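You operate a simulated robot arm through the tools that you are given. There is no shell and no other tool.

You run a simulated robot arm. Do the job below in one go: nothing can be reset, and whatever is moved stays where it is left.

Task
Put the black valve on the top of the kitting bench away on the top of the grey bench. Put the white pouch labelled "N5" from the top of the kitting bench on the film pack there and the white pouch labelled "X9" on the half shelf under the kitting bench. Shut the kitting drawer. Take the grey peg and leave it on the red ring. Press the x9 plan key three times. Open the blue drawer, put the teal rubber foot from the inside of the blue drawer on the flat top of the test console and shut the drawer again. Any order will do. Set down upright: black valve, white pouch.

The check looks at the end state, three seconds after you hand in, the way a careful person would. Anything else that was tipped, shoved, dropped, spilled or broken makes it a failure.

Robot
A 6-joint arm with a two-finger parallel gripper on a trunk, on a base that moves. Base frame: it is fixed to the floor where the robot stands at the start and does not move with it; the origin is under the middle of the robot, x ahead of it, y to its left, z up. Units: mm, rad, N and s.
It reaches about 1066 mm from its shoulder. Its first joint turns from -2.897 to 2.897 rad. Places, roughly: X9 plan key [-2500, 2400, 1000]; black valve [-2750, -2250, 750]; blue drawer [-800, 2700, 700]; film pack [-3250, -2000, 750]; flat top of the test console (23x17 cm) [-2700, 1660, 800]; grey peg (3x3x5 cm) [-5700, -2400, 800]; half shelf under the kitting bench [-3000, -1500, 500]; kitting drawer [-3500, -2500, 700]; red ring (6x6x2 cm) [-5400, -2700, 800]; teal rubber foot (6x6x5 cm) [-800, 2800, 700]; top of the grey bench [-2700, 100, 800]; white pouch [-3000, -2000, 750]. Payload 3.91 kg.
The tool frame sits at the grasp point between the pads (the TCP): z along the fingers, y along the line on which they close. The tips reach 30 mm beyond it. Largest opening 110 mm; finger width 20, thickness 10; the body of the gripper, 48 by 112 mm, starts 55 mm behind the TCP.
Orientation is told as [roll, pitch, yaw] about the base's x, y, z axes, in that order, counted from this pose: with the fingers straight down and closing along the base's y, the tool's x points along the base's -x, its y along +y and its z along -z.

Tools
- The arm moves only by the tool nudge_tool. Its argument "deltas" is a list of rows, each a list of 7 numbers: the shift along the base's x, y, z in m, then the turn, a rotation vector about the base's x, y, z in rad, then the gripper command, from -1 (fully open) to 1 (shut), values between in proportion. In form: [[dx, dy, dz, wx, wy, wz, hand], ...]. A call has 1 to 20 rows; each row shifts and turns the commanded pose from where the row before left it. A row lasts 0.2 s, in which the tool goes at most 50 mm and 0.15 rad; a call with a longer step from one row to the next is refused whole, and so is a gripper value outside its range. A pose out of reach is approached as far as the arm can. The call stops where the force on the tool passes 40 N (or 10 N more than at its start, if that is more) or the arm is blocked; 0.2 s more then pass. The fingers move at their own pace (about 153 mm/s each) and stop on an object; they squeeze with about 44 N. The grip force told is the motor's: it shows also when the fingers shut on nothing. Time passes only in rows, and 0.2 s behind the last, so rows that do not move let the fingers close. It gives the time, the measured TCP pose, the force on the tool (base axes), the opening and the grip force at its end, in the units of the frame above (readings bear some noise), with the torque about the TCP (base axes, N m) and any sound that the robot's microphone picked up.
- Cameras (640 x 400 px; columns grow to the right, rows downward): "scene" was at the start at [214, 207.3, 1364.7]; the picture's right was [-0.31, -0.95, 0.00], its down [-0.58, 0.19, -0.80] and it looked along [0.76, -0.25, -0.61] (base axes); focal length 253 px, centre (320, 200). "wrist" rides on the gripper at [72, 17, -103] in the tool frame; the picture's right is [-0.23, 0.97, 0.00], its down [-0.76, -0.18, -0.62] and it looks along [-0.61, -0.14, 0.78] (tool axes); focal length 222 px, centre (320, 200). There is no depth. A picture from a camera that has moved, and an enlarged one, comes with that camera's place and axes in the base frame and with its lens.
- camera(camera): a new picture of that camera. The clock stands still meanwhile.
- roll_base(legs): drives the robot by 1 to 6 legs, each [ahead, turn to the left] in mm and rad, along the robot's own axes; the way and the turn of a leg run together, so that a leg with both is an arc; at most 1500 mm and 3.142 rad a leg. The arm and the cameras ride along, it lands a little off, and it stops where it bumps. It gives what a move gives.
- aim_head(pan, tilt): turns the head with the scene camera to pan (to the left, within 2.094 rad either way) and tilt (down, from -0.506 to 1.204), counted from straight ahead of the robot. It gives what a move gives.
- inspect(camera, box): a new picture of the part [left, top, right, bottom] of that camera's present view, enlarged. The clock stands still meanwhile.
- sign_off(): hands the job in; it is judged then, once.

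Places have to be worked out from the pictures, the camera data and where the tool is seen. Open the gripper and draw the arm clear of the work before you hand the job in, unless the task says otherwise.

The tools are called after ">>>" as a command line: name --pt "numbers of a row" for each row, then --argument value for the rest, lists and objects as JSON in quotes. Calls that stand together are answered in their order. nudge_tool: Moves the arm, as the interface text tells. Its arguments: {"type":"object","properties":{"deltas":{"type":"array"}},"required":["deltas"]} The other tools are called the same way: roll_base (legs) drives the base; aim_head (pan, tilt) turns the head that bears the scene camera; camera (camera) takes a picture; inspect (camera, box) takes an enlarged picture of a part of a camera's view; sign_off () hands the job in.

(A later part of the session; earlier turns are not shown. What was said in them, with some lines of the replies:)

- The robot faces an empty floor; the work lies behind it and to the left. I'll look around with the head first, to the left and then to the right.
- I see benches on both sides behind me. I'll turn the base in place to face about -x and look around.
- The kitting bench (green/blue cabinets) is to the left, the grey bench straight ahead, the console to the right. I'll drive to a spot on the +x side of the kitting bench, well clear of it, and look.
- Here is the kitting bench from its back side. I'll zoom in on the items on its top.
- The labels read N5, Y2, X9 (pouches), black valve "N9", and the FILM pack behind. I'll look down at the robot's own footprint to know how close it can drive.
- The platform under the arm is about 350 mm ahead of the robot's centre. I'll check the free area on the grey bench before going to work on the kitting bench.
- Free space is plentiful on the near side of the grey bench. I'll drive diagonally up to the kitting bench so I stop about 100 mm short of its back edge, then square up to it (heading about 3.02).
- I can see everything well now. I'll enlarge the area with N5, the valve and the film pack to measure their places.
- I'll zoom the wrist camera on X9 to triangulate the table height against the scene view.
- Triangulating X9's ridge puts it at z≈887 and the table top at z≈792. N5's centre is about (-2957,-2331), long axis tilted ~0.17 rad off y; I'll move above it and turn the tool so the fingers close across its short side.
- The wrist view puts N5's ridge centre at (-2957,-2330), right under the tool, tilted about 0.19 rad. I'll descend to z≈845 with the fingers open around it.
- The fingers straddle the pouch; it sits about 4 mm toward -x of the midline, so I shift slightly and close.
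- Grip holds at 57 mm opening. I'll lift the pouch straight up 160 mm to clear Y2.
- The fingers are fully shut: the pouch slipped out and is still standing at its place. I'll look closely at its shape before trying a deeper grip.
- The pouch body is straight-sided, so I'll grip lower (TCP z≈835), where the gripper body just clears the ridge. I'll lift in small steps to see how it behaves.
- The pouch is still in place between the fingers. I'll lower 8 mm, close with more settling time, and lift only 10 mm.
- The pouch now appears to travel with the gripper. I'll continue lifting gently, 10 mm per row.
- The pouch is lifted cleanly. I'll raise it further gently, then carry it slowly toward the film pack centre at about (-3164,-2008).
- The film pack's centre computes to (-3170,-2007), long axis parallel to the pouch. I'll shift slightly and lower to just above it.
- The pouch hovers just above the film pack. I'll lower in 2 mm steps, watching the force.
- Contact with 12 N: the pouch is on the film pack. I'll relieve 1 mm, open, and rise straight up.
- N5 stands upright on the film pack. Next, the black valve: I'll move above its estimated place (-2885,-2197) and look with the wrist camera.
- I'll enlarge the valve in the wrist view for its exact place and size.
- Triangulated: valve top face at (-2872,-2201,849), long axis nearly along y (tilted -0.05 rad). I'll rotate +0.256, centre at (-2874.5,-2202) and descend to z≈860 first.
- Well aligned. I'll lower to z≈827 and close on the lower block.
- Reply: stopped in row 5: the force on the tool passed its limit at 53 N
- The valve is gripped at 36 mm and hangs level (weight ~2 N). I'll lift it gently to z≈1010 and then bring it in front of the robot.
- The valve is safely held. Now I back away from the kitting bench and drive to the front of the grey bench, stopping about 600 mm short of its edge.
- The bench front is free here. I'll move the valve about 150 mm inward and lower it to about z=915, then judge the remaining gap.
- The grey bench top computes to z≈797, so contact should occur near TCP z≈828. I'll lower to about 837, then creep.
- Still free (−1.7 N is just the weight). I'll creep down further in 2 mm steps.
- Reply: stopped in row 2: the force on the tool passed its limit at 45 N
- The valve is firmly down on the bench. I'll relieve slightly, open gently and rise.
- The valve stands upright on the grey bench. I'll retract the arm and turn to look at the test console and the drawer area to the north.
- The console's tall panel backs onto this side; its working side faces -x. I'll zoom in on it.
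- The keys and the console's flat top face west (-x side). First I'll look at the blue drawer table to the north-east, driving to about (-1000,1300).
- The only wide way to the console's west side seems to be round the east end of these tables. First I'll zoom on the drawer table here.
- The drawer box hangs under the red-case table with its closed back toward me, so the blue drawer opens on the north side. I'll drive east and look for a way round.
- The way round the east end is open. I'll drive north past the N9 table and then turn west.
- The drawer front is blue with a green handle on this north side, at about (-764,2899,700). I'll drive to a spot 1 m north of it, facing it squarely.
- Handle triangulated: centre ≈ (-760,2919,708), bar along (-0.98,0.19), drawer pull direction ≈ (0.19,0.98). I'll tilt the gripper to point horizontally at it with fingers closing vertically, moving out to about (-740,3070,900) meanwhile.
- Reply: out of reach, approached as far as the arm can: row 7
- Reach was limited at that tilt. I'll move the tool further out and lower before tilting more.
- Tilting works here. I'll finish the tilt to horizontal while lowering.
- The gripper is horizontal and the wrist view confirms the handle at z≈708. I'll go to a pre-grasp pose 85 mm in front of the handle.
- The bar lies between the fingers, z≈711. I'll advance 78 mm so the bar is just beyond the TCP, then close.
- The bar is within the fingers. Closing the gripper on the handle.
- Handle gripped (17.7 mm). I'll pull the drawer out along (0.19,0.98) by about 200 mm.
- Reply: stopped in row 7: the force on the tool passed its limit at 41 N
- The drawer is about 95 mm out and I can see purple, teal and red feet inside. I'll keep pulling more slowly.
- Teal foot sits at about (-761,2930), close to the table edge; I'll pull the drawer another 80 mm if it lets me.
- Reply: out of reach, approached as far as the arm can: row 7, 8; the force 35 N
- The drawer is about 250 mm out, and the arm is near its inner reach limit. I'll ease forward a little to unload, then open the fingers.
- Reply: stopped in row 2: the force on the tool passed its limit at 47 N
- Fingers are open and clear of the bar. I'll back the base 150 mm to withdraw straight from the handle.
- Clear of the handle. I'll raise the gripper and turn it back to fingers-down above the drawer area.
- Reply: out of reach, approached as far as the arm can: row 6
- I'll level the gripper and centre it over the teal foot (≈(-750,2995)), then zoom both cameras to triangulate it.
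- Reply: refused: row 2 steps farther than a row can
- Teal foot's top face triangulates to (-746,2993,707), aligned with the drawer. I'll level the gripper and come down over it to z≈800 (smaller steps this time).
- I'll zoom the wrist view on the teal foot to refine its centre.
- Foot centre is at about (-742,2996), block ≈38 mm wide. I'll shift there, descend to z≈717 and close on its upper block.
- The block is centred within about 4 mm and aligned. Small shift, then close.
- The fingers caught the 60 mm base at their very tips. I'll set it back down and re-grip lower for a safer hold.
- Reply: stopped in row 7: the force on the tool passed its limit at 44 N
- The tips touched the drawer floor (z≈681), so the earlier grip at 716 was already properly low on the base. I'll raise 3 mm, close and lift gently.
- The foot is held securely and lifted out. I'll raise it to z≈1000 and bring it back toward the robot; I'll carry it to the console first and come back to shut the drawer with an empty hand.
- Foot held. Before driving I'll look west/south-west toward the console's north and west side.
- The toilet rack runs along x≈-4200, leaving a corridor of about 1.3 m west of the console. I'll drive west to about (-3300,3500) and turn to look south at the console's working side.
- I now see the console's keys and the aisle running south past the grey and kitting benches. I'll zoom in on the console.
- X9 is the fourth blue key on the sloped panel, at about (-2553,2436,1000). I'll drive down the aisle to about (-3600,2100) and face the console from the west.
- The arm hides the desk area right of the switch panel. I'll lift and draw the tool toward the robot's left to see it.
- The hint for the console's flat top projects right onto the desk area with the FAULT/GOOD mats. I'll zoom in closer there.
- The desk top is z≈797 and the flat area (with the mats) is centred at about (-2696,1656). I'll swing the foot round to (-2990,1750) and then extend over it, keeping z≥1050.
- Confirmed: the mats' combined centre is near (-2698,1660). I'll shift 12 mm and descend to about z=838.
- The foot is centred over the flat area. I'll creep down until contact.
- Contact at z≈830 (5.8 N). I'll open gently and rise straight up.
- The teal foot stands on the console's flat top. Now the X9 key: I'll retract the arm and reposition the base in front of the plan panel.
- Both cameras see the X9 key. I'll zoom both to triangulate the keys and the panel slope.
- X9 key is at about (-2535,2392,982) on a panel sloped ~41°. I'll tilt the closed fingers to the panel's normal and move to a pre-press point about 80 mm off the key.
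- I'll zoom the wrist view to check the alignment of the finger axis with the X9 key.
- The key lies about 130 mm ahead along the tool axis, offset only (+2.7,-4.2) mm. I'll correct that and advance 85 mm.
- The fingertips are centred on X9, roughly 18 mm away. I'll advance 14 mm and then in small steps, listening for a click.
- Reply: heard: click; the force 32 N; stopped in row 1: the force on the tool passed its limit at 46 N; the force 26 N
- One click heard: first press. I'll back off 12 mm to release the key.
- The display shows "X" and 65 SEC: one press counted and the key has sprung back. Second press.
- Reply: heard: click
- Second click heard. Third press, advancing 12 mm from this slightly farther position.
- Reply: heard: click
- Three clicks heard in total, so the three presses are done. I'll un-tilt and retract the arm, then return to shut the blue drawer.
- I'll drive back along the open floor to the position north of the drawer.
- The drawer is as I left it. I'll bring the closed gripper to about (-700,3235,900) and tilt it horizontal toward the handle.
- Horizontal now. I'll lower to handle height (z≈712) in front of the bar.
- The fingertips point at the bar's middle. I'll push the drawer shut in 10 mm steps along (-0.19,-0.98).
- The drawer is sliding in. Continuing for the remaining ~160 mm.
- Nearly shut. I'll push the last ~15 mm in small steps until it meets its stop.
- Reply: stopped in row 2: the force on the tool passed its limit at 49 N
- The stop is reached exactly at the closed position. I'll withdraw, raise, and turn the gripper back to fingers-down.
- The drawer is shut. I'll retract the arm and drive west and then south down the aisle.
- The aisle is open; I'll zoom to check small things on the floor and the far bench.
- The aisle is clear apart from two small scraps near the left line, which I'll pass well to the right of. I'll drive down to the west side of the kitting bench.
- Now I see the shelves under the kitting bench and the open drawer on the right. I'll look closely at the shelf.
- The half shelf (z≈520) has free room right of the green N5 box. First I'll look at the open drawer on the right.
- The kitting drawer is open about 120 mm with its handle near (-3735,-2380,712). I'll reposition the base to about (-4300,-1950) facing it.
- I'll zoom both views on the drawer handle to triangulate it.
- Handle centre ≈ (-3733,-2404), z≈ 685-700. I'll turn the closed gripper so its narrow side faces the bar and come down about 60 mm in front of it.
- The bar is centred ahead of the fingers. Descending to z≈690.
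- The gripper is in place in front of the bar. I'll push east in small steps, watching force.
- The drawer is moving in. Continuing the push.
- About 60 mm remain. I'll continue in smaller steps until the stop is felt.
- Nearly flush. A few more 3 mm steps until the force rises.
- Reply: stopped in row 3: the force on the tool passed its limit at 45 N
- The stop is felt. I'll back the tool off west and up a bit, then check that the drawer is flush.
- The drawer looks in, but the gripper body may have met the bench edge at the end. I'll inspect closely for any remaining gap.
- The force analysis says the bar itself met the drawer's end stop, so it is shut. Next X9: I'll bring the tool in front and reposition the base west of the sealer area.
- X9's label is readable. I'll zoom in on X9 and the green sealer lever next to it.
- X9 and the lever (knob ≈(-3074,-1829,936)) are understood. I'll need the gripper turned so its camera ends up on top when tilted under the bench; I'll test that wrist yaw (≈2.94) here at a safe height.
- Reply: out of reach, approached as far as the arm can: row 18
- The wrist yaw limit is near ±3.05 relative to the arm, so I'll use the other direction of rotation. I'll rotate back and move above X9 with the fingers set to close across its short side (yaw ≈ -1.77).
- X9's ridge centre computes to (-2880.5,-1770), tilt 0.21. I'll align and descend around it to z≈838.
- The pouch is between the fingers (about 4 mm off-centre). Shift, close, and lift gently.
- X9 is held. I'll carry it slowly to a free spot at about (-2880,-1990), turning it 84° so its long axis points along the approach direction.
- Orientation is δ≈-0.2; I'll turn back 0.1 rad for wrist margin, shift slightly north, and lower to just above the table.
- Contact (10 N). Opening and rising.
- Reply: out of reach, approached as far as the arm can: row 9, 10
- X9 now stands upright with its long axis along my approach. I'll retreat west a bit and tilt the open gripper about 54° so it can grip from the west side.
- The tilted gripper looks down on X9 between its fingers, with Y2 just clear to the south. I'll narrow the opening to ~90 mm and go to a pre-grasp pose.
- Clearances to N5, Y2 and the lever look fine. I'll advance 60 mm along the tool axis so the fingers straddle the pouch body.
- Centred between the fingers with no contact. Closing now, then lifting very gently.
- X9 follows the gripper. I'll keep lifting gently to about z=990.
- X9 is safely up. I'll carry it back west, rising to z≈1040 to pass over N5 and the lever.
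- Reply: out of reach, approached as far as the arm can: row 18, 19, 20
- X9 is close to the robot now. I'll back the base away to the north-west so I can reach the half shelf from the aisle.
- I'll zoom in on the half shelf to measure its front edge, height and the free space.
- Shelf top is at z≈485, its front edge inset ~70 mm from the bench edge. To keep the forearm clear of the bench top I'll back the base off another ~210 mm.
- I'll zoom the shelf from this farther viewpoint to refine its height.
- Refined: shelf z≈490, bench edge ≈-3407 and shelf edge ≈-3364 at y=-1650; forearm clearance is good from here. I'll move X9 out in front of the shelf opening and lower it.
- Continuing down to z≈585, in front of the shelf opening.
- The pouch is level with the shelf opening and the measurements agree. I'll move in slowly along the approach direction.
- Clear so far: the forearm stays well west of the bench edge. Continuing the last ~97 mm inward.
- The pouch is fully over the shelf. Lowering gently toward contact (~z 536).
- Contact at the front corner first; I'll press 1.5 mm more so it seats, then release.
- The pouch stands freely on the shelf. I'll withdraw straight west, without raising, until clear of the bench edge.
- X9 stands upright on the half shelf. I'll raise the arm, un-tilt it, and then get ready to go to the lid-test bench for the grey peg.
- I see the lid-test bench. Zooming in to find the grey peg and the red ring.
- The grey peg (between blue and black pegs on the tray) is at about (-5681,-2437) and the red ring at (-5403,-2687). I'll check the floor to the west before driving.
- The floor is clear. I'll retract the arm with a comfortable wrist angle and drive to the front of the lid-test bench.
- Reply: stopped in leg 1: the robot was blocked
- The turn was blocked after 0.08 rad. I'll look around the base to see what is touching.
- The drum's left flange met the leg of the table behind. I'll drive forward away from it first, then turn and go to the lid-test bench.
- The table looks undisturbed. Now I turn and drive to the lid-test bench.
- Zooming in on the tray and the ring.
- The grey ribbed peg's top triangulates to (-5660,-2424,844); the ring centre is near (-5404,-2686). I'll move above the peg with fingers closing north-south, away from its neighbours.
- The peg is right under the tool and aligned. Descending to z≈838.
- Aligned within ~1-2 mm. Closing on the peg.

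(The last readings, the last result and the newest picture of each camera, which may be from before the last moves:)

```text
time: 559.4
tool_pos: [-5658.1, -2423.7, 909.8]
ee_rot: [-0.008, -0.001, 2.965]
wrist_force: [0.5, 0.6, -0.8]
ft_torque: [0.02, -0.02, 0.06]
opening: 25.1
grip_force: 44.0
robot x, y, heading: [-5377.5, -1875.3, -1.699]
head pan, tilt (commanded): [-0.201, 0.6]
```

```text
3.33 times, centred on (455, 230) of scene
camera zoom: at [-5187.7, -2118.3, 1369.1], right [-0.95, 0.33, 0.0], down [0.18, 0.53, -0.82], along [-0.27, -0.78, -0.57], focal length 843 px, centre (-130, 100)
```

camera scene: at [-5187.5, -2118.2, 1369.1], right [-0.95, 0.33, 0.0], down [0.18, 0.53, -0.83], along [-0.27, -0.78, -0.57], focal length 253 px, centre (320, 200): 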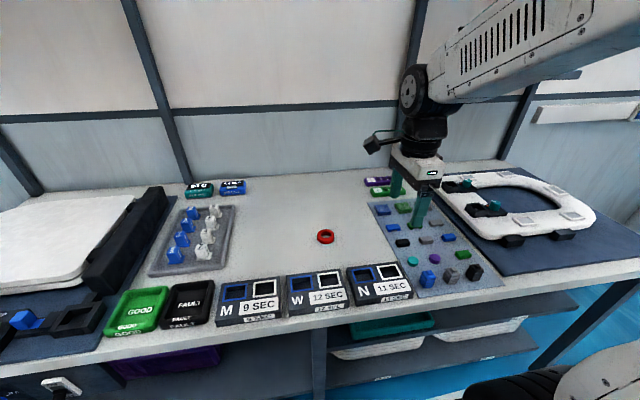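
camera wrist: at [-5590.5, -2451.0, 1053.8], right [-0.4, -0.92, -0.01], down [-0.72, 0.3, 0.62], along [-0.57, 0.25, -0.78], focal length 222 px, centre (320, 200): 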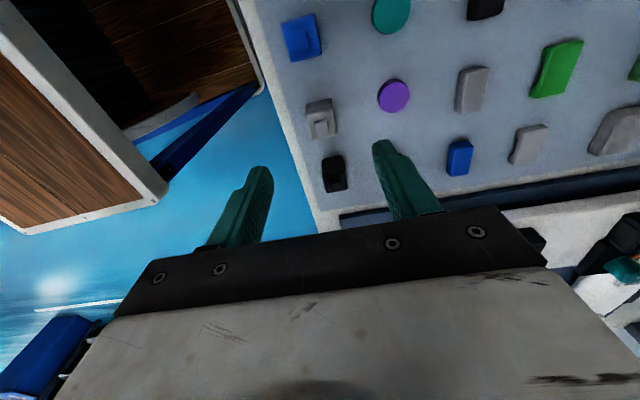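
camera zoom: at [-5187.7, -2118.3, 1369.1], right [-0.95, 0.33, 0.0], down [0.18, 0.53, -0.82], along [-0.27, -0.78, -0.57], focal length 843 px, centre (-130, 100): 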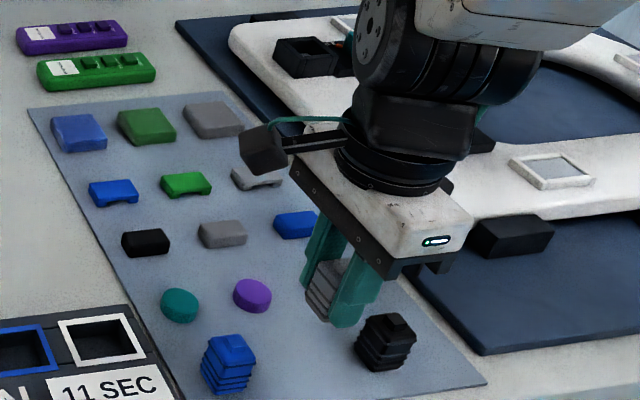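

The grey peg is held (25 mm). I'll carry it toward the ring, stopping about 80 mm short so the wrist camera can see and measure the ring.

>>> nudge_tool --pt "0.004 -0.005 0.012 0 0 0 1" --pt "0.01 -0.013 0.014 0 0 0 1" --pt "0.014 -0.018 0.012 0 0 0 1" --pt "0.015 -0.02 0.008 0 0 0 1" --pt "0.015 -0.02 0.004 0 0 0 1" --pt "0.015 -0.02 0 0 0 0 1" --pt "0.015 -0.02 0 0 0 0 1" --pt "0.015 -0.02 0 0 0 0 1" --pt "0.015 -0.02 0 0 0 0 1" --pt "0.015 -0.02 0 0 0 0 1" --pt "0.015 -0.02 0 0 0 0 1" --pt "0.015 -0.02 0 0 0 0 1" --pt "0.012 -0.016 0 0 0 0 1" --pt "0.006 -0.008 0 0 0 0 1" --pt "0 0 0 0 0 0 1"

>>> camera --camera "wrist"

>>> camera --camera "scene"

```text
time: 562.6
tool_pos: [-5477.4, -2663.8, 959.6]
ee_rot: [-0.008, 0.0, 2.967]
wrist_force: [0.5, 0.4, -0.6]
ft_torque: [0.03, -0.02, -0.03]
opening: 24.7
grip_force: 43.7
robot x, y, heading: [-5376.7, -1877.2, -1.704]
head pan, tilt (commanded): [-0.201, 0.6]
```

```text
taken
camera wrist: at [-5410.6, -2692.4, 1063.4], right [-0.4, -0.92, -0.01], down [-0.72, 0.3, 0.62], along [-0.57, 0.25, -0.78], focal length 222 px, centre (320, 200)
```

wrist: 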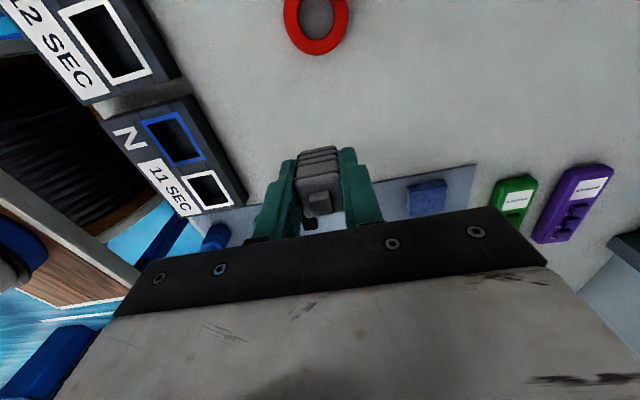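

```text
taken
camera scene: at [-5187.5, -2118.2, 1369.1], right [-0.95, 0.33, 0.0], down [0.18, 0.53, -0.82], along [-0.27, -0.78, -0.57], focal length 253 px, centre (320, 200)
```

scene: 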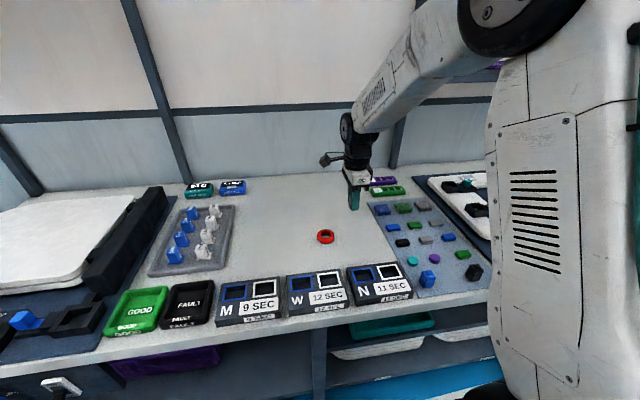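

The ring is cut off at the top of the view; I'll step 50 mm west to see it whole.

>>> nudge_tool --pt "-0.015 0 0 0 0 0 1" --pt "-0.02 0 0 0 0 0 1" --pt "-0.015 0 0 0 0 0 1" --pt "0 0 0 0 0 0 1"

>>> inspect --camera "wrist" --box '[250, 0, 400, 120]'

>>> inspect --camera "scene" --box '[295, 210, 365, 265]'

>>> inspect --camera "wrist" --box '[250, 120, 400, 240]'

```text
time: 563.6
tool_pos: [-5528.1, -2661.6, 958.6]
ee_rot: [-0.009, -0.001, 2.965]
wrist_force: [-0.4, 0.5, -0.7]
ft_torque: [0.01, 0.0, 0.01]
opening: 25.1
grip_force: 43.6
robot x, y, heading: [-5375.2, -1875.3, -1.704]
head pan, tilt (commanded): [-0.201, 0.6]
```

```text
3.33 times, centred on (325, 60) of wrist
camera zoom: at [-5460.0, -2691.4, 1062.1], right [-0.39, -0.92, -0.01], down [-0.72, 0.3, 0.62], along [-0.57, 0.25, -0.78], focal length 740 px, centre (303, 667)
```

zoom: 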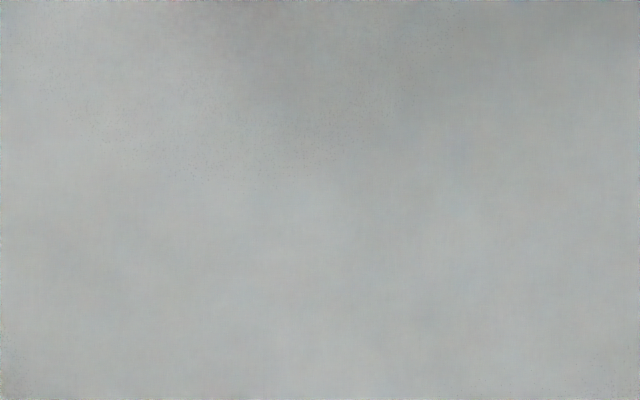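

```text
7.27 times, centred on (330, 238) of scene
camera zoom: at [-5187.5, -2118.2, 1369.1], right [-0.95, 0.33, 0.0], down [0.18, 0.53, -0.82], along [-0.27, -0.78, -0.57], focal length 1839 px, centre (247, -73)
```

zoom: 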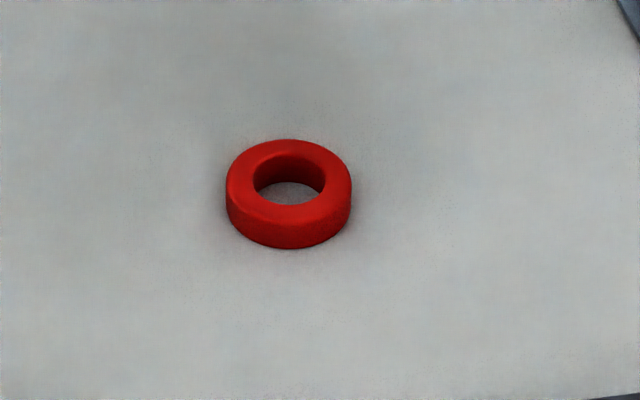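

```text
3.33 times, centred on (325, 180) of wrist
camera zoom: at [-5460.0, -2691.4, 1062.1], right [-0.39, -0.92, -0.01], down [-0.72, 0.3, 0.62], along [-0.57, 0.25, -0.78], focal length 740 px, centre (303, 267)
```

zoom: 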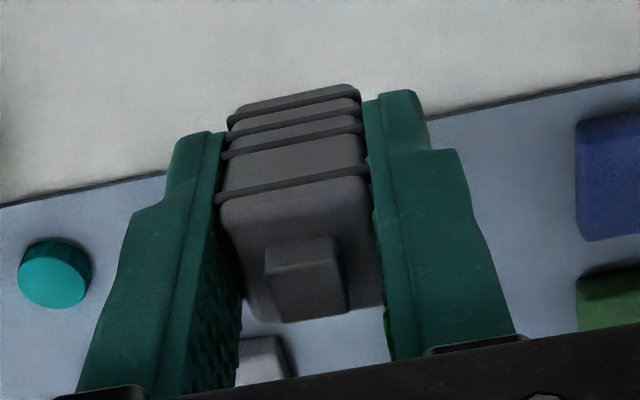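

That was the wrong side for the camera. I'll move the tool north-east of the ring so the wrist camera can look down on it.

>>> nudge_tool --pt "0.01 0.005 0 0 0 0 1" --pt "0.018 0.008 0 0 0 0 1" --pt "0.02 0.009 0 0 0 0 1" --pt "0.02 0.009 0 0 0 0 1" --pt "0.02 0.009 0 0 0 0 1" --pt "0.02 0.009 0 0 0 0 1" --pt "0.02 0.009 0 0 0 0 1" --pt "0.02 0.009 0 0 0 0 1" --pt "0.02 0.01 0 0 0 0 1" --pt "0.014 0.007 0 0 0 0 1" --pt "0.006 0.003 0 0 0 0 1" --pt "0 0 0 0 0 0 1"

>>> camera --camera "wrist"

>>> inspect --camera "wrist" --box '[370, 100, 490, 210]'

```text
time: 566.2
tool_pos: [-5341.8, -2574.0, 959.7]
ee_rot: [-0.009, 0.0, 2.965]
wrist_force: [-0.3, 0.7, -0.6]
ft_torque: [-0.01, -0.01, 0.0]
opening: 25.1
grip_force: 44.3
robot x, y, heading: [-5379.6, -1874.1, -1.7]
head pan, tilt (commanded): [-0.201, 0.6]
```

```text
taken
camera wrist: at [-5272.4, -2604.1, 1062.8], right [-0.4, -0.92, -0.01], down [-0.72, 0.3, 0.62], along [-0.57, 0.25, -0.78], focal length 222 px, centre (320, 200)
```

wrist: 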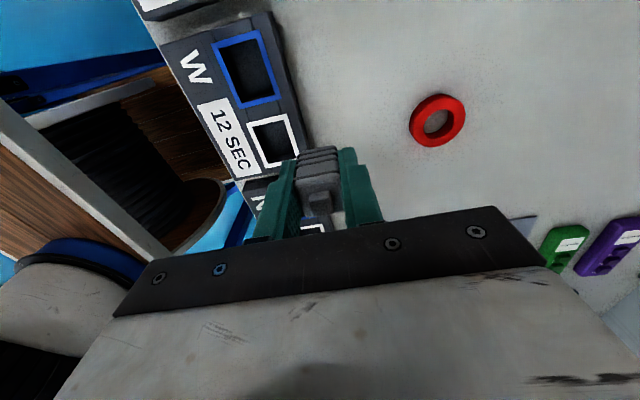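

```text
3.64 times, centred on (430, 155) of wrist
camera zoom: at [-5272.4, -2604.1, 1062.8], right [-0.4, -0.92, -0.01], down [-0.72, 0.3, 0.62], along [-0.57, 0.25, -0.78], focal length 808 px, centre (-80, 364)
```

zoom: 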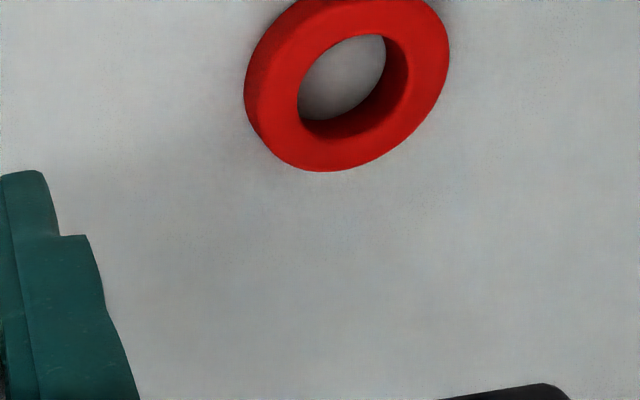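

>>> inspect --camera "wrist" --box '[390, 80, 490, 160]'

```text
5.00 times, centred on (440, 120) of wrist
camera zoom: at [-5272.4, -2604.1, 1062.8], right [-0.4, -0.92, -0.01], down [-0.72, 0.3, 0.62], along [-0.57, 0.25, -0.78], focal length 1111 px, centre (-280, 600)
```

zoom: 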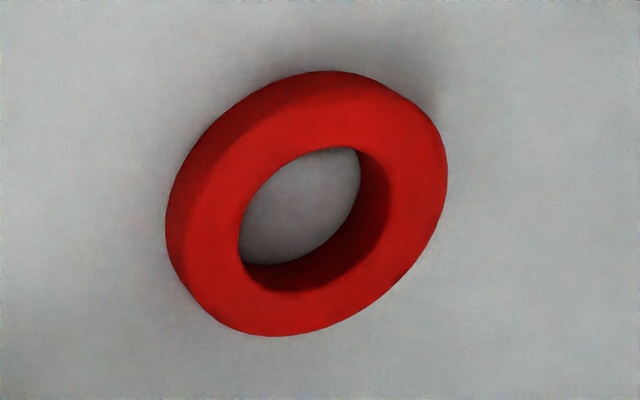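

Ring centre ≈ (-5405,-2689.7), hole Ø≈33 mm, outer Ø≈56 mm; the 25×30 mm peg could drop into the hole if centred, so I'll set it on the rim about 15 mm north of centre where it stands stably. Moving above that point and lowering.

>>> nudge_tool --pt "-0.006 -0.01 0 0 0 0 1" --pt "-0.01 -0.017 0 0 0 0 1" --pt "-0.012 -0.02 0 0 0 0 1" --pt "-0.012 -0.02 0 0 0 0 1" --pt "-0.011 -0.018 -0.004 0 0 0 1" --pt "-0.007 -0.012 -0.01 0 0 0 1" --pt "-0.002 -0.004 -0.014 0.009 0 0 1" --pt "0 0 -0.016 0 0 0 1" --pt "0 0 -0.016 0 0 0 1" --pt "0 0 -0.014 0 0 0 1" --pt "0 0 -0.006 0 0 0 1" --pt "0 0 0 0 0 0 1"

>>> inspect --camera "wrist" --box '[240, 100, 400, 230]'

>>> inspect --camera "scene" --box '[280, 180, 380, 260]'

```text
time: 568.8
tool_pos: [-5400.1, -2675.7, 880.2]
ee_rot: [-0.019, -0.002, 2.965]
wrist_force: [-0.2, 0.1, 0.5]
ft_torque: [0.04, 0.03, -0.01]
opening: 24.8
grip_force: 43.9
robot x, y, heading: [-5377.5, -1875.9, -1.699]
head pan, tilt (commanded): [-0.201, 0.6]
```

```text
3.08 times, centred on (320, 165) of wrist
camera zoom: at [-5332.7, -2706.3, 982.8], right [-0.39, -0.92, -0.02], down [-0.72, 0.3, 0.63], along [-0.57, 0.26, -0.78], focal length 684 px, centre (320, 308)
```

zoom: 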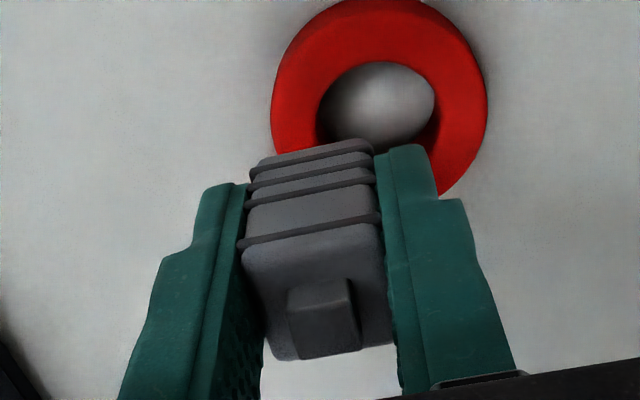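

```text
5.00 times, centred on (330, 220) of scene
camera zoom: at [-5187.5, -2118.2, 1369.1], right [-0.95, 0.33, 0.0], down [0.18, 0.53, -0.82], along [-0.27, -0.78, -0.57], focal length 1264 px, centre (270, 100)
```

zoom: 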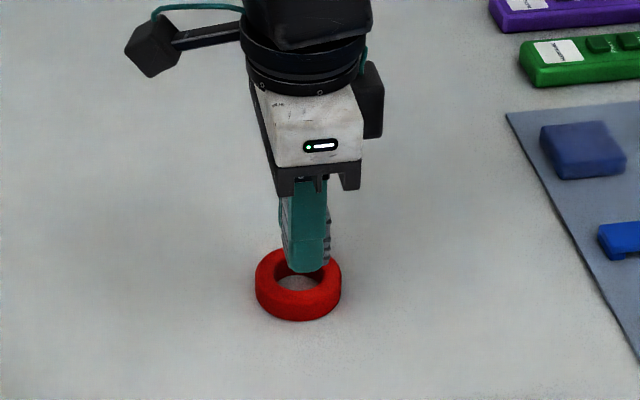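

Relative to the ring the peg sits ≈14.5 mm north of its centre, as intended. I'll level the small roll error, shift 2 mm, and lower to just above the rim.

>>> nudge_tool --pt "-0.001 0 -0.004 -0.0187 0.0033 0 1" --pt "-0.001 0 -0.006 0 0 0 1" --pt "0 0 -0.005 0 0 0 1" --pt "0 0 0 0 0 0 1"

>>> nudge_tool --pt "0 0 -0.002 0 0 0 1" --pt "0 0 -0.001 0 0 0 1" --pt "0 0 0 0 0 0 1"

>>> inspect --camera "wrist" --box '[240, 100, 400, 230]'

>>> inspect --camera "scene" --box '[290, 200, 370, 260]'

```text
time: 569.8
tool_pos: [-5402.0, -2675.1, 864.0]
ee_rot: [0.003, -0.002, 2.964]
wrist_force: [0.3, 0.4, -0.4]
ft_torque: [0.01, 0.01, -0.01]
opening: 25.1
grip_force: 44.0
robot x, y, heading: [-5376.2, -1872.7, -1.698]
head pan, tilt (commanded): [-0.201, 0.6]
```

```text
time: 570.6
tool_pos: [-5403.2, -2675.9, 862.2]
ee_rot: [-0.001, -0.002, 2.965]
wrist_force: [-0.2, 0.0, 0.6]
ft_torque: [0.0, -0.01, -0.01]
opening: 25.0
grip_force: 43.6
robot x, y, heading: [-5371.8, -1876.7, -1.701]
head pan, tilt (commanded): [-0.201, 0.6]
```

```text
3.08 times, centred on (320, 165) of wrist
camera zoom: at [-5334.4, -2704.4, 965.0], right [-0.4, -0.92, 0.0], down [-0.72, 0.31, 0.62], along [-0.57, 0.25, -0.78], focal length 684 px, centre (320, 308)
```

zoom: 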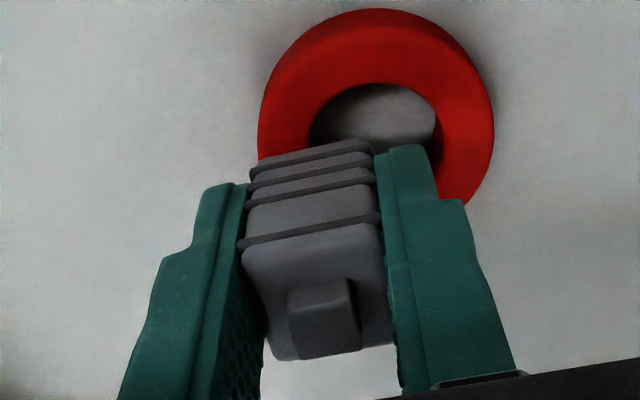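

```text
6.67 times, centred on (330, 230) of scene
camera zoom: at [-5187.5, -2118.2, 1369.1], right [-0.95, 0.33, 0.0], down [0.18, 0.53, -0.82], along [-0.27, -0.78, -0.57], focal length 1685 px, centre (253, 0)
```

zoom: 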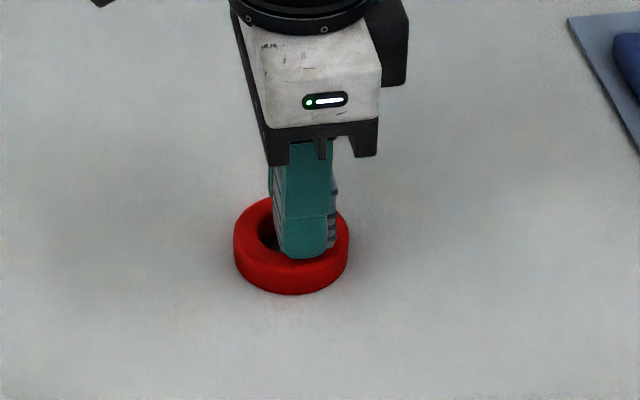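

The peg is about 13.4 mm north of the ring's centre and aligned in x. I'll shift 2 mm north and creep down to contact.

>>> nudge_tool --pt "0 0.002 -0.001 0 0 0 1" --pt "0 0 -0.001 0 0 0 1" --pt "0 0 0 0 0 0 1"

>>> nudge_tool --pt "0 0 -0.001 0 0 0 1" --pt "0 0 -0.001 0 0 0 1" --pt "0 0 0 0 0 0 1"

```text
time: 571.4
tool_pos: [-5402.7, -2674.5, 859.9]
ee_rot: [0.0, -0.001, 2.966]
wrist_force: [-0.1, 0.1, -0.4]
ft_torque: [-0.01, -0.01, 0.03]
opening: 24.9
grip_force: 44.5
robot x, y, heading: [-5376.8, -1876.1, -1.699]
head pan, tilt (commanded): [-0.201, 0.6]
```

```text
time: 572.2
tool_pos: [-5402.0, -2673.9, 858.0]
ee_rot: [-0.001, -0.001, 2.965]
wrist_force: [0.6, -0.4, -0.9]
ft_torque: [-0.04, 0.01, -0.03]
opening: 25.1
grip_force: 43.9
robot x, y, heading: [-5376.4, -1875.7, -1.701]
head pan, tilt (commanded): [-0.201, 0.6]
```

>>> nudge_tool --pt "0 0 -0.001 0 0 0 1" --pt "0 0 -0.001 0 0 0 1" --pt "0 0 0 0 0 0 1"

>>> inspect --camera "scene" --box '[290, 200, 370, 260]'

```text
time: 573.0
tool_pos: [-5403.0, -2674.0, 855.7]
ee_rot: [0.001, -0.004, 2.965]
wrist_force: [-1.1, -0.3, -0.7]
ft_torque: [0.02, 0.01, 0.0]
opening: 25.0
grip_force: 44.6
robot x, y, heading: [-5377.0, -1875.1, -1.703]
head pan, tilt (commanded): [-0.201, 0.6]
```

```text
6.67 times, centred on (330, 230) of scene
camera zoom: at [-5187.5, -2118.2, 1369.1], right [-0.95, 0.33, 0.0], down [0.18, 0.53, -0.82], along [-0.27, -0.78, -0.57], focal length 1685 px, centre (253, 0)
```

zoom: 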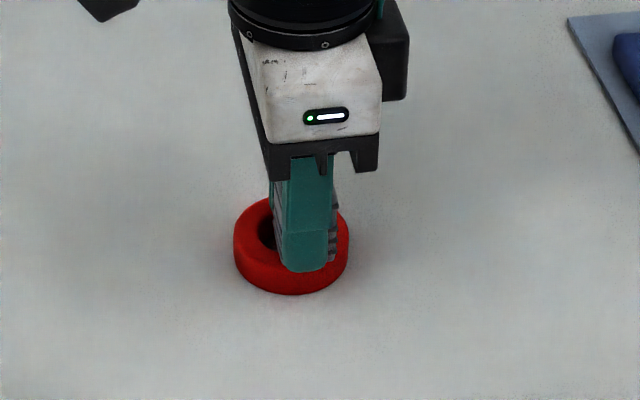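

No contact yet; creeping further down.

>>> nudge_tool --pt "0 0 -0.001 0 0 0 1" --pt "0 0 -0.001 0 0 0 1" --pt "0 0 0 0 0 0 1"

>>> nudge_tool --pt "0 0 -0.001 0 0 0 1" --pt "0 0 -0.001 0 0 0 1" --pt "0 0 0 0 0 0 1"

```text
time: 573.8
tool_pos: [-5401.8, -2673.9, 854.6]
ee_rot: [-0.001, -0.002, 2.968]
wrist_force: [0.4, 0.3, 0.1]
ft_torque: [0.0, 0.0, 0.02]
opening: 24.9
grip_force: 44.0
robot x, y, heading: [-5379.2, -1873.8, -1.706]
head pan, tilt (commanded): [-0.201, 0.6]
```

```text
time: 574.6
tool_pos: [-5402.1, -2675.1, 853.9]
ee_rot: [0.003, -0.003, 2.965]
wrist_force: [-2.6, 1.9, 15.8]
ft_torque: [0.1, 0.03, 0.0]
opening: 24.9
grip_force: 43.9
robot x, y, heading: [-5376.4, -1878.3, -1.703]
head pan, tilt (commanded): [-0.201, 0.6]
```

Contact on the ring (16 N, centred torque). I'll relieve slightly and open gently, then check before rising.

>>> nudge_tool --pt "0 0 0.0008 0 0 0 1" --pt "0 0 0 0 0 0 0.5" --pt "0 0 0 0 0 0 0.3" --pt "0 0 0 0 0 0 0.1" --pt "0 0 0 0 0 0 -0.2" --pt "0 0 0 0 0 0 -0.2"

>>> inspect --camera "wrist" --box '[220, 90, 420, 230]'

>>> inspect --camera "scene" --box '[290, 200, 370, 260]'

```text
time: 576.0
tool_pos: [-5401.9, -2674.1, 853.2]
ee_rot: [0.0, 0.0, 2.966]
wrist_force: [-0.6, -0.9, 0.8]
ft_torque: [0.01, -0.01, -0.02]
opening: 66.0
grip_force: 0.0
robot x, y, heading: [-5377.3, -1874.9, -1.701]
head pan, tilt (commanded): [-0.201, 0.6]
```

```text
2.86 times, centred on (320, 160) of wrist
camera zoom: at [-5333.8, -2702.2, 956.3], right [-0.39, -0.92, 0.0], down [-0.72, 0.31, 0.62], along [-0.57, 0.25, -0.78], focal length 635 px, centre (320, 314)
```

zoom: 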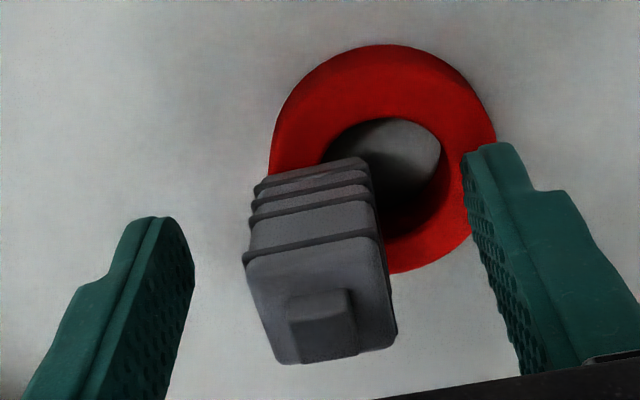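

```text
6.67 times, centred on (330, 230) of scene
camera zoom: at [-5187.5, -2118.2, 1369.1], right [-0.95, 0.33, 0.0], down [0.18, 0.53, -0.83], along [-0.27, -0.78, -0.57], focal length 1685 px, centre (253, 0)
```

zoom: 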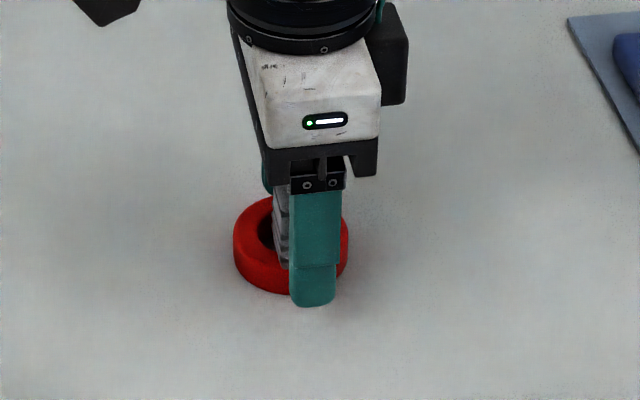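

The peg stands upright on the ring's rim. I'll rise straight up and check it once more.

>>> nudge_tool --pt "0 0 0.01 0 0 0 -0.2" --pt "0 0 0.03 0 0 0 -0.2" --pt "0 0 0.04 0 0 0 -0.2" --pt "0 0 0.045 0 0 0 -0.2" --pt "0 0 0.045 0 0 0 -0.2" --pt "0 0 0.045 0 0 0 -0.2" --pt "0 0 0 0 0 0 -0.2"

>>> inspect --camera "scene" --box '[290, 200, 370, 260]'

>>> camera --camera "wrist"

>>> inspect --camera "wrist" --box '[270, 40, 390, 140]'

```text
time: 577.6
tool_pos: [-5401.3, -2674.2, 1069.0]
ee_rot: [0.001, 0.0, 2.967]
wrist_force: [-0.4, -0.3, -0.5]
ft_torque: [0.01, 0.01, 0.03]
opening: 66.1
grip_force: 0.1
robot x, y, heading: [-5377.7, -1871.9, -1.701]
head pan, tilt (commanded): [-0.201, 0.6]
```

```text
6.67 times, centred on (330, 230) of scene
camera zoom: at [-5187.5, -2118.3, 1369.1], right [-0.95, 0.33, 0.0], down [0.18, 0.53, -0.82], along [-0.27, -0.78, -0.57], focal length 1685 px, centre (253, 0)
```

zoom: 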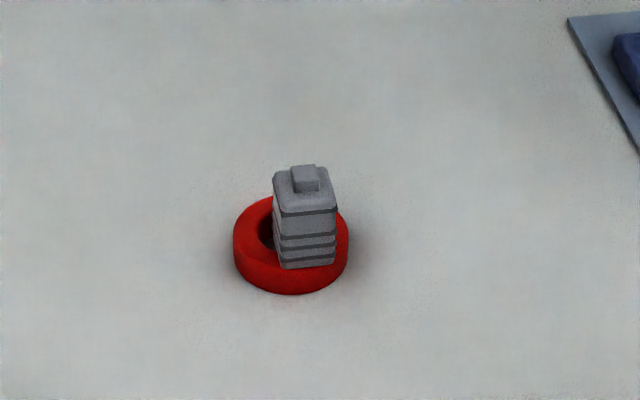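

```text
taken
camera wrist: at [-5333.8, -2703.0, 1171.7], right [-0.4, -0.92, 0.0], down [-0.72, 0.31, 0.62], along [-0.57, 0.25, -0.78], focal length 222 px, centre (320, 200)
```

wrist: 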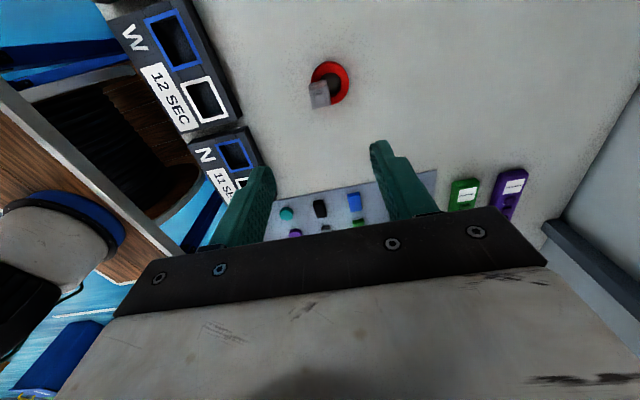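

```text
4.00 times, centred on (330, 90) of wrist
camera zoom: at [-5333.8, -2703.0, 1171.7], right [-0.4, -0.92, 0.0], down [-0.72, 0.31, 0.62], along [-0.57, 0.25, -0.78], focal length 888 px, centre (280, 640)
```

zoom: 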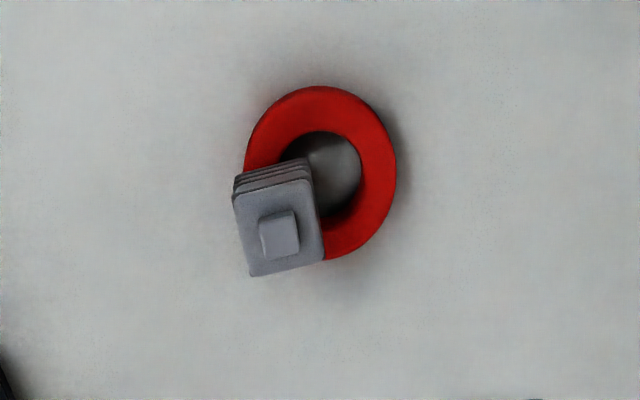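

The peg stands stably on the ring. I'll open the gripper, back away from the bench, and then review the other results from here.

>>> nudge_tool --pt "0.003 0.035 0.005 0 0 0 -1" --pt "0.003 0.035 0.005 0 0 0 -1" --pt "0.003 0.035 0.005 0 0 0 -1" --pt "0.003 0.035 0.005 0 0 0 -1" --pt "0.003 0.035 0.005 0 0 0 -1" --pt "0.003 0.035 0.005 0 0 0 -1" --pt "0 0 0 0 0 0 -1"

>>> roll_base --legs '[[-250, 0]]'

>>> aim_head --pan 1.65 --tilt 0.25

>>> camera --camera "scene"

>>> inspect --camera "scene" --box '[230, 150, 450, 290]'

```text
time: 579.2
tool_pos: [-5383.8, -2463.6, 1097.8]
ee_rot: [0.0, -0.002, 2.965]
wrist_force: [-0.7, 0.3, -0.1]
ft_torque: [0.01, -0.01, 0.01]
opening: 110.2
grip_force: 0.1
robot x, y, heading: [-5376.3, -1874.9, -1.701]
head pan, tilt (commanded): [-0.201, 0.6]
```

```text
time: 581.0
tool_pos: [-5351.7, -2211.8, 1096.3]
ee_rot: [0.002, -0.002, 2.964]
wrist_force: [0.2, 0.5, -0.8]
ft_torque: [0.0, -0.01, 0.01]
opening: 110.0
grip_force: 0.0
robot x, y, heading: [-5341.6, -1623.6, -1.707]
head pan, tilt (commanded): [-0.201, 0.6]
```

```text
time: 582.9
tool_pos: [-5352.4, -2212.7, 1096.5]
ee_rot: [0.0, -0.002, 2.961]
wrist_force: [0.4, 0.2, -1.1]
ft_torque: [0.01, -0.01, 0.0]
opening: 110.0
grip_force: 0.1
robot x, y, heading: [-5341.5, -1627.4, -1.704]
head pan, tilt (commanded): [1.649, 0.25]
```

```text
taken
camera scene: at [-5032.2, -1789.0, 1401.3], right [-0.06, -1.0, 0.0], down [-0.25, 0.01, -0.97], along [0.97, -0.05, -0.25], focal length 253 px, centre (320, 200)
```

scene: 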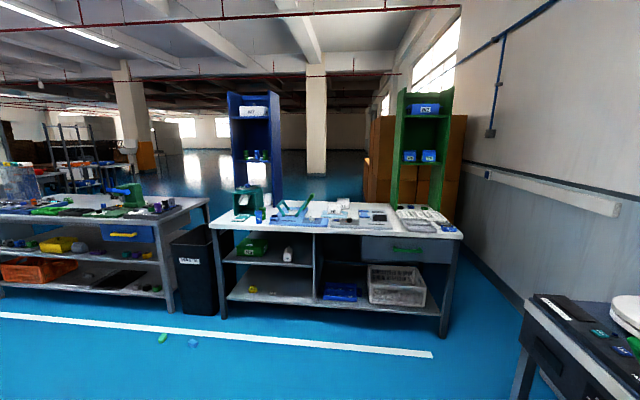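

```text
2.86 times, centred on (340, 220) of scene
camera zoom: at [-5032.2, -1789.0, 1401.3], right [-0.06, -1.0, 0.0], down [-0.25, 0.01, -0.97], along [0.97, -0.05, -0.25], focal length 722 px, centre (263, 143)
```

zoom: 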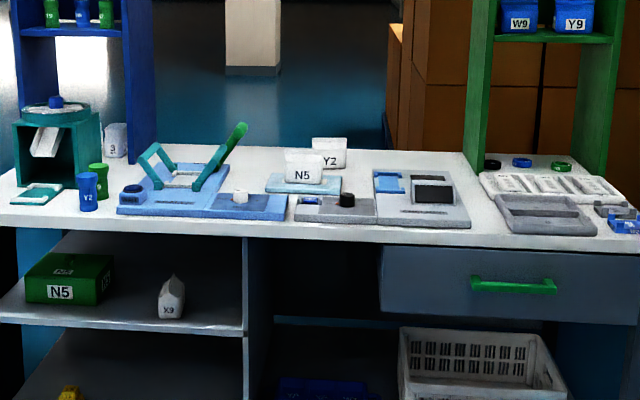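

Everything on the kitting bench looks right: N5 on the film pack, X9 upright on the half shelf, drawer shut. One closer check of the drawer and then of the lift table I brushed.

>>> inspect --camera "scene" --box '[355, 225, 465, 275]'

>>> aim_head --pan 2.09 --tilt 0.35

>>> camera --camera "scene"

>>> aim_head --pan 0.0 --tilt 0.5

>>> camera --camera "scene"

```text
5.82 times, centred on (410, 250) of scene
camera zoom: at [-5032.2, -1789.0, 1401.3], right [-0.06, -1.0, 0.0], down [-0.25, 0.01, -0.97], along [0.97, -0.05, -0.25], focal length 1471 px, centre (-204, -91)
```

zoom: 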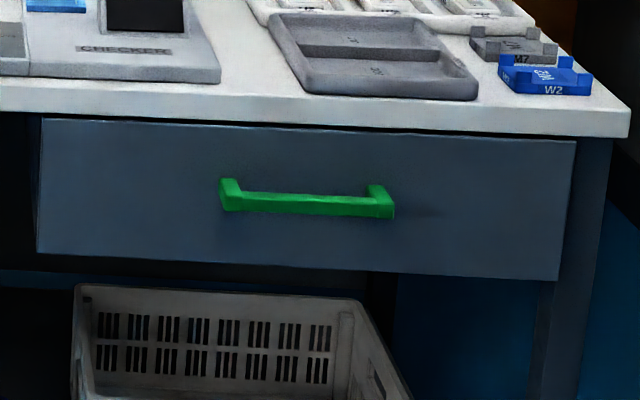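

```text
time: 583.7
tool_pos: [-5352.2, -2211.6, 1097.2]
ee_rot: [0.001, -0.001, 2.961]
wrist_force: [-0.5, 0.0, -0.1]
ft_torque: [0.0, 0.01, -0.04]
opening: 110.0
grip_force: 0.1
robot x, y, heading: [-5341.5, -1624.4, -1.702]
head pan, tilt (commanded): [2.089, 0.351]
```

```text
taken
camera scene: at [-5039.1, -1749.0, 1391.9], right [0.37, -0.93, 0.0], down [-0.32, -0.13, -0.94], along [0.87, 0.35, -0.34], focal length 253 px, centre (320, 200)
```

scene: 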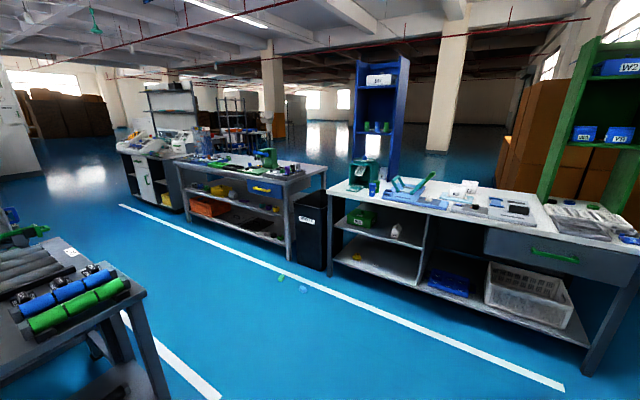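

```text
time: 585.7
tool_pos: [-5352.1, -2210.2, 1097.6]
ee_rot: [0.001, -0.002, 2.962]
wrist_force: [0.5, 0.3, -0.4]
ft_torque: [-0.02, 0.01, 0.0]
opening: 109.9
grip_force: 0.0
robot x, y, heading: [-5346.7, -1624.6, -1.708]
head pan, tilt (commanded): [0.0, 0.499]
```

```text
taken
camera scene: at [-5137.6, -1874.0, 1378.2], right [-0.99, 0.13, 0.0], down [0.06, 0.47, -0.88], along [-0.12, -0.87, -0.48], focal length 253 px, centre (320, 200)
```

scene: 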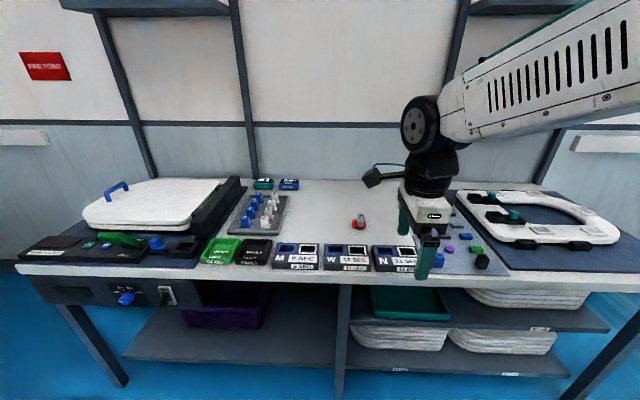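

All results check out: the peg is on the ring, the pouches, valve and foot are placed, both drawers are shut, three key clicks were heard, the gripper is open and the arm is clear. I hand the job in.

>>> sign_off

```text
The job is handed in.
```

I finished every part of the task and handed the job in; the check has not reported back yet.

- **Black valve:** it stands upright on the front of the grey bench.
- **White pouches:** N5 is upright on the film pack. X9 is upright on the half shelf under the kitting bench, to the right of the green N5 box. N5 slipped from the first grip but stayed standing, and the second grip held.
- **Kitting drawer:** it is pushed in until it met its stop.
- **Grey peg:** it stands upright on the red ring, about 16 mm off centre. I set it on the rim on purpose, because the hole looked wide enough for the peg to drop through if centred.
- **X9 plan key:** pressed three times, with one click heard each time; the display shows "X" and 65 SEC.
- **Teal rubber foot:** it sits on the test console's desk, centred on the FAULT/GOOD mats. I took that spot as the flat top because it matched the location given.
- **Blue drawer:** shut again.

**Bump:** while turning near the kitting bench, the base touched a leg of the table behind it and stopped. The items I could see on that table were still in place, and I saw no sign that it had moved.

The gripper is open and the arm is clear of the benches.
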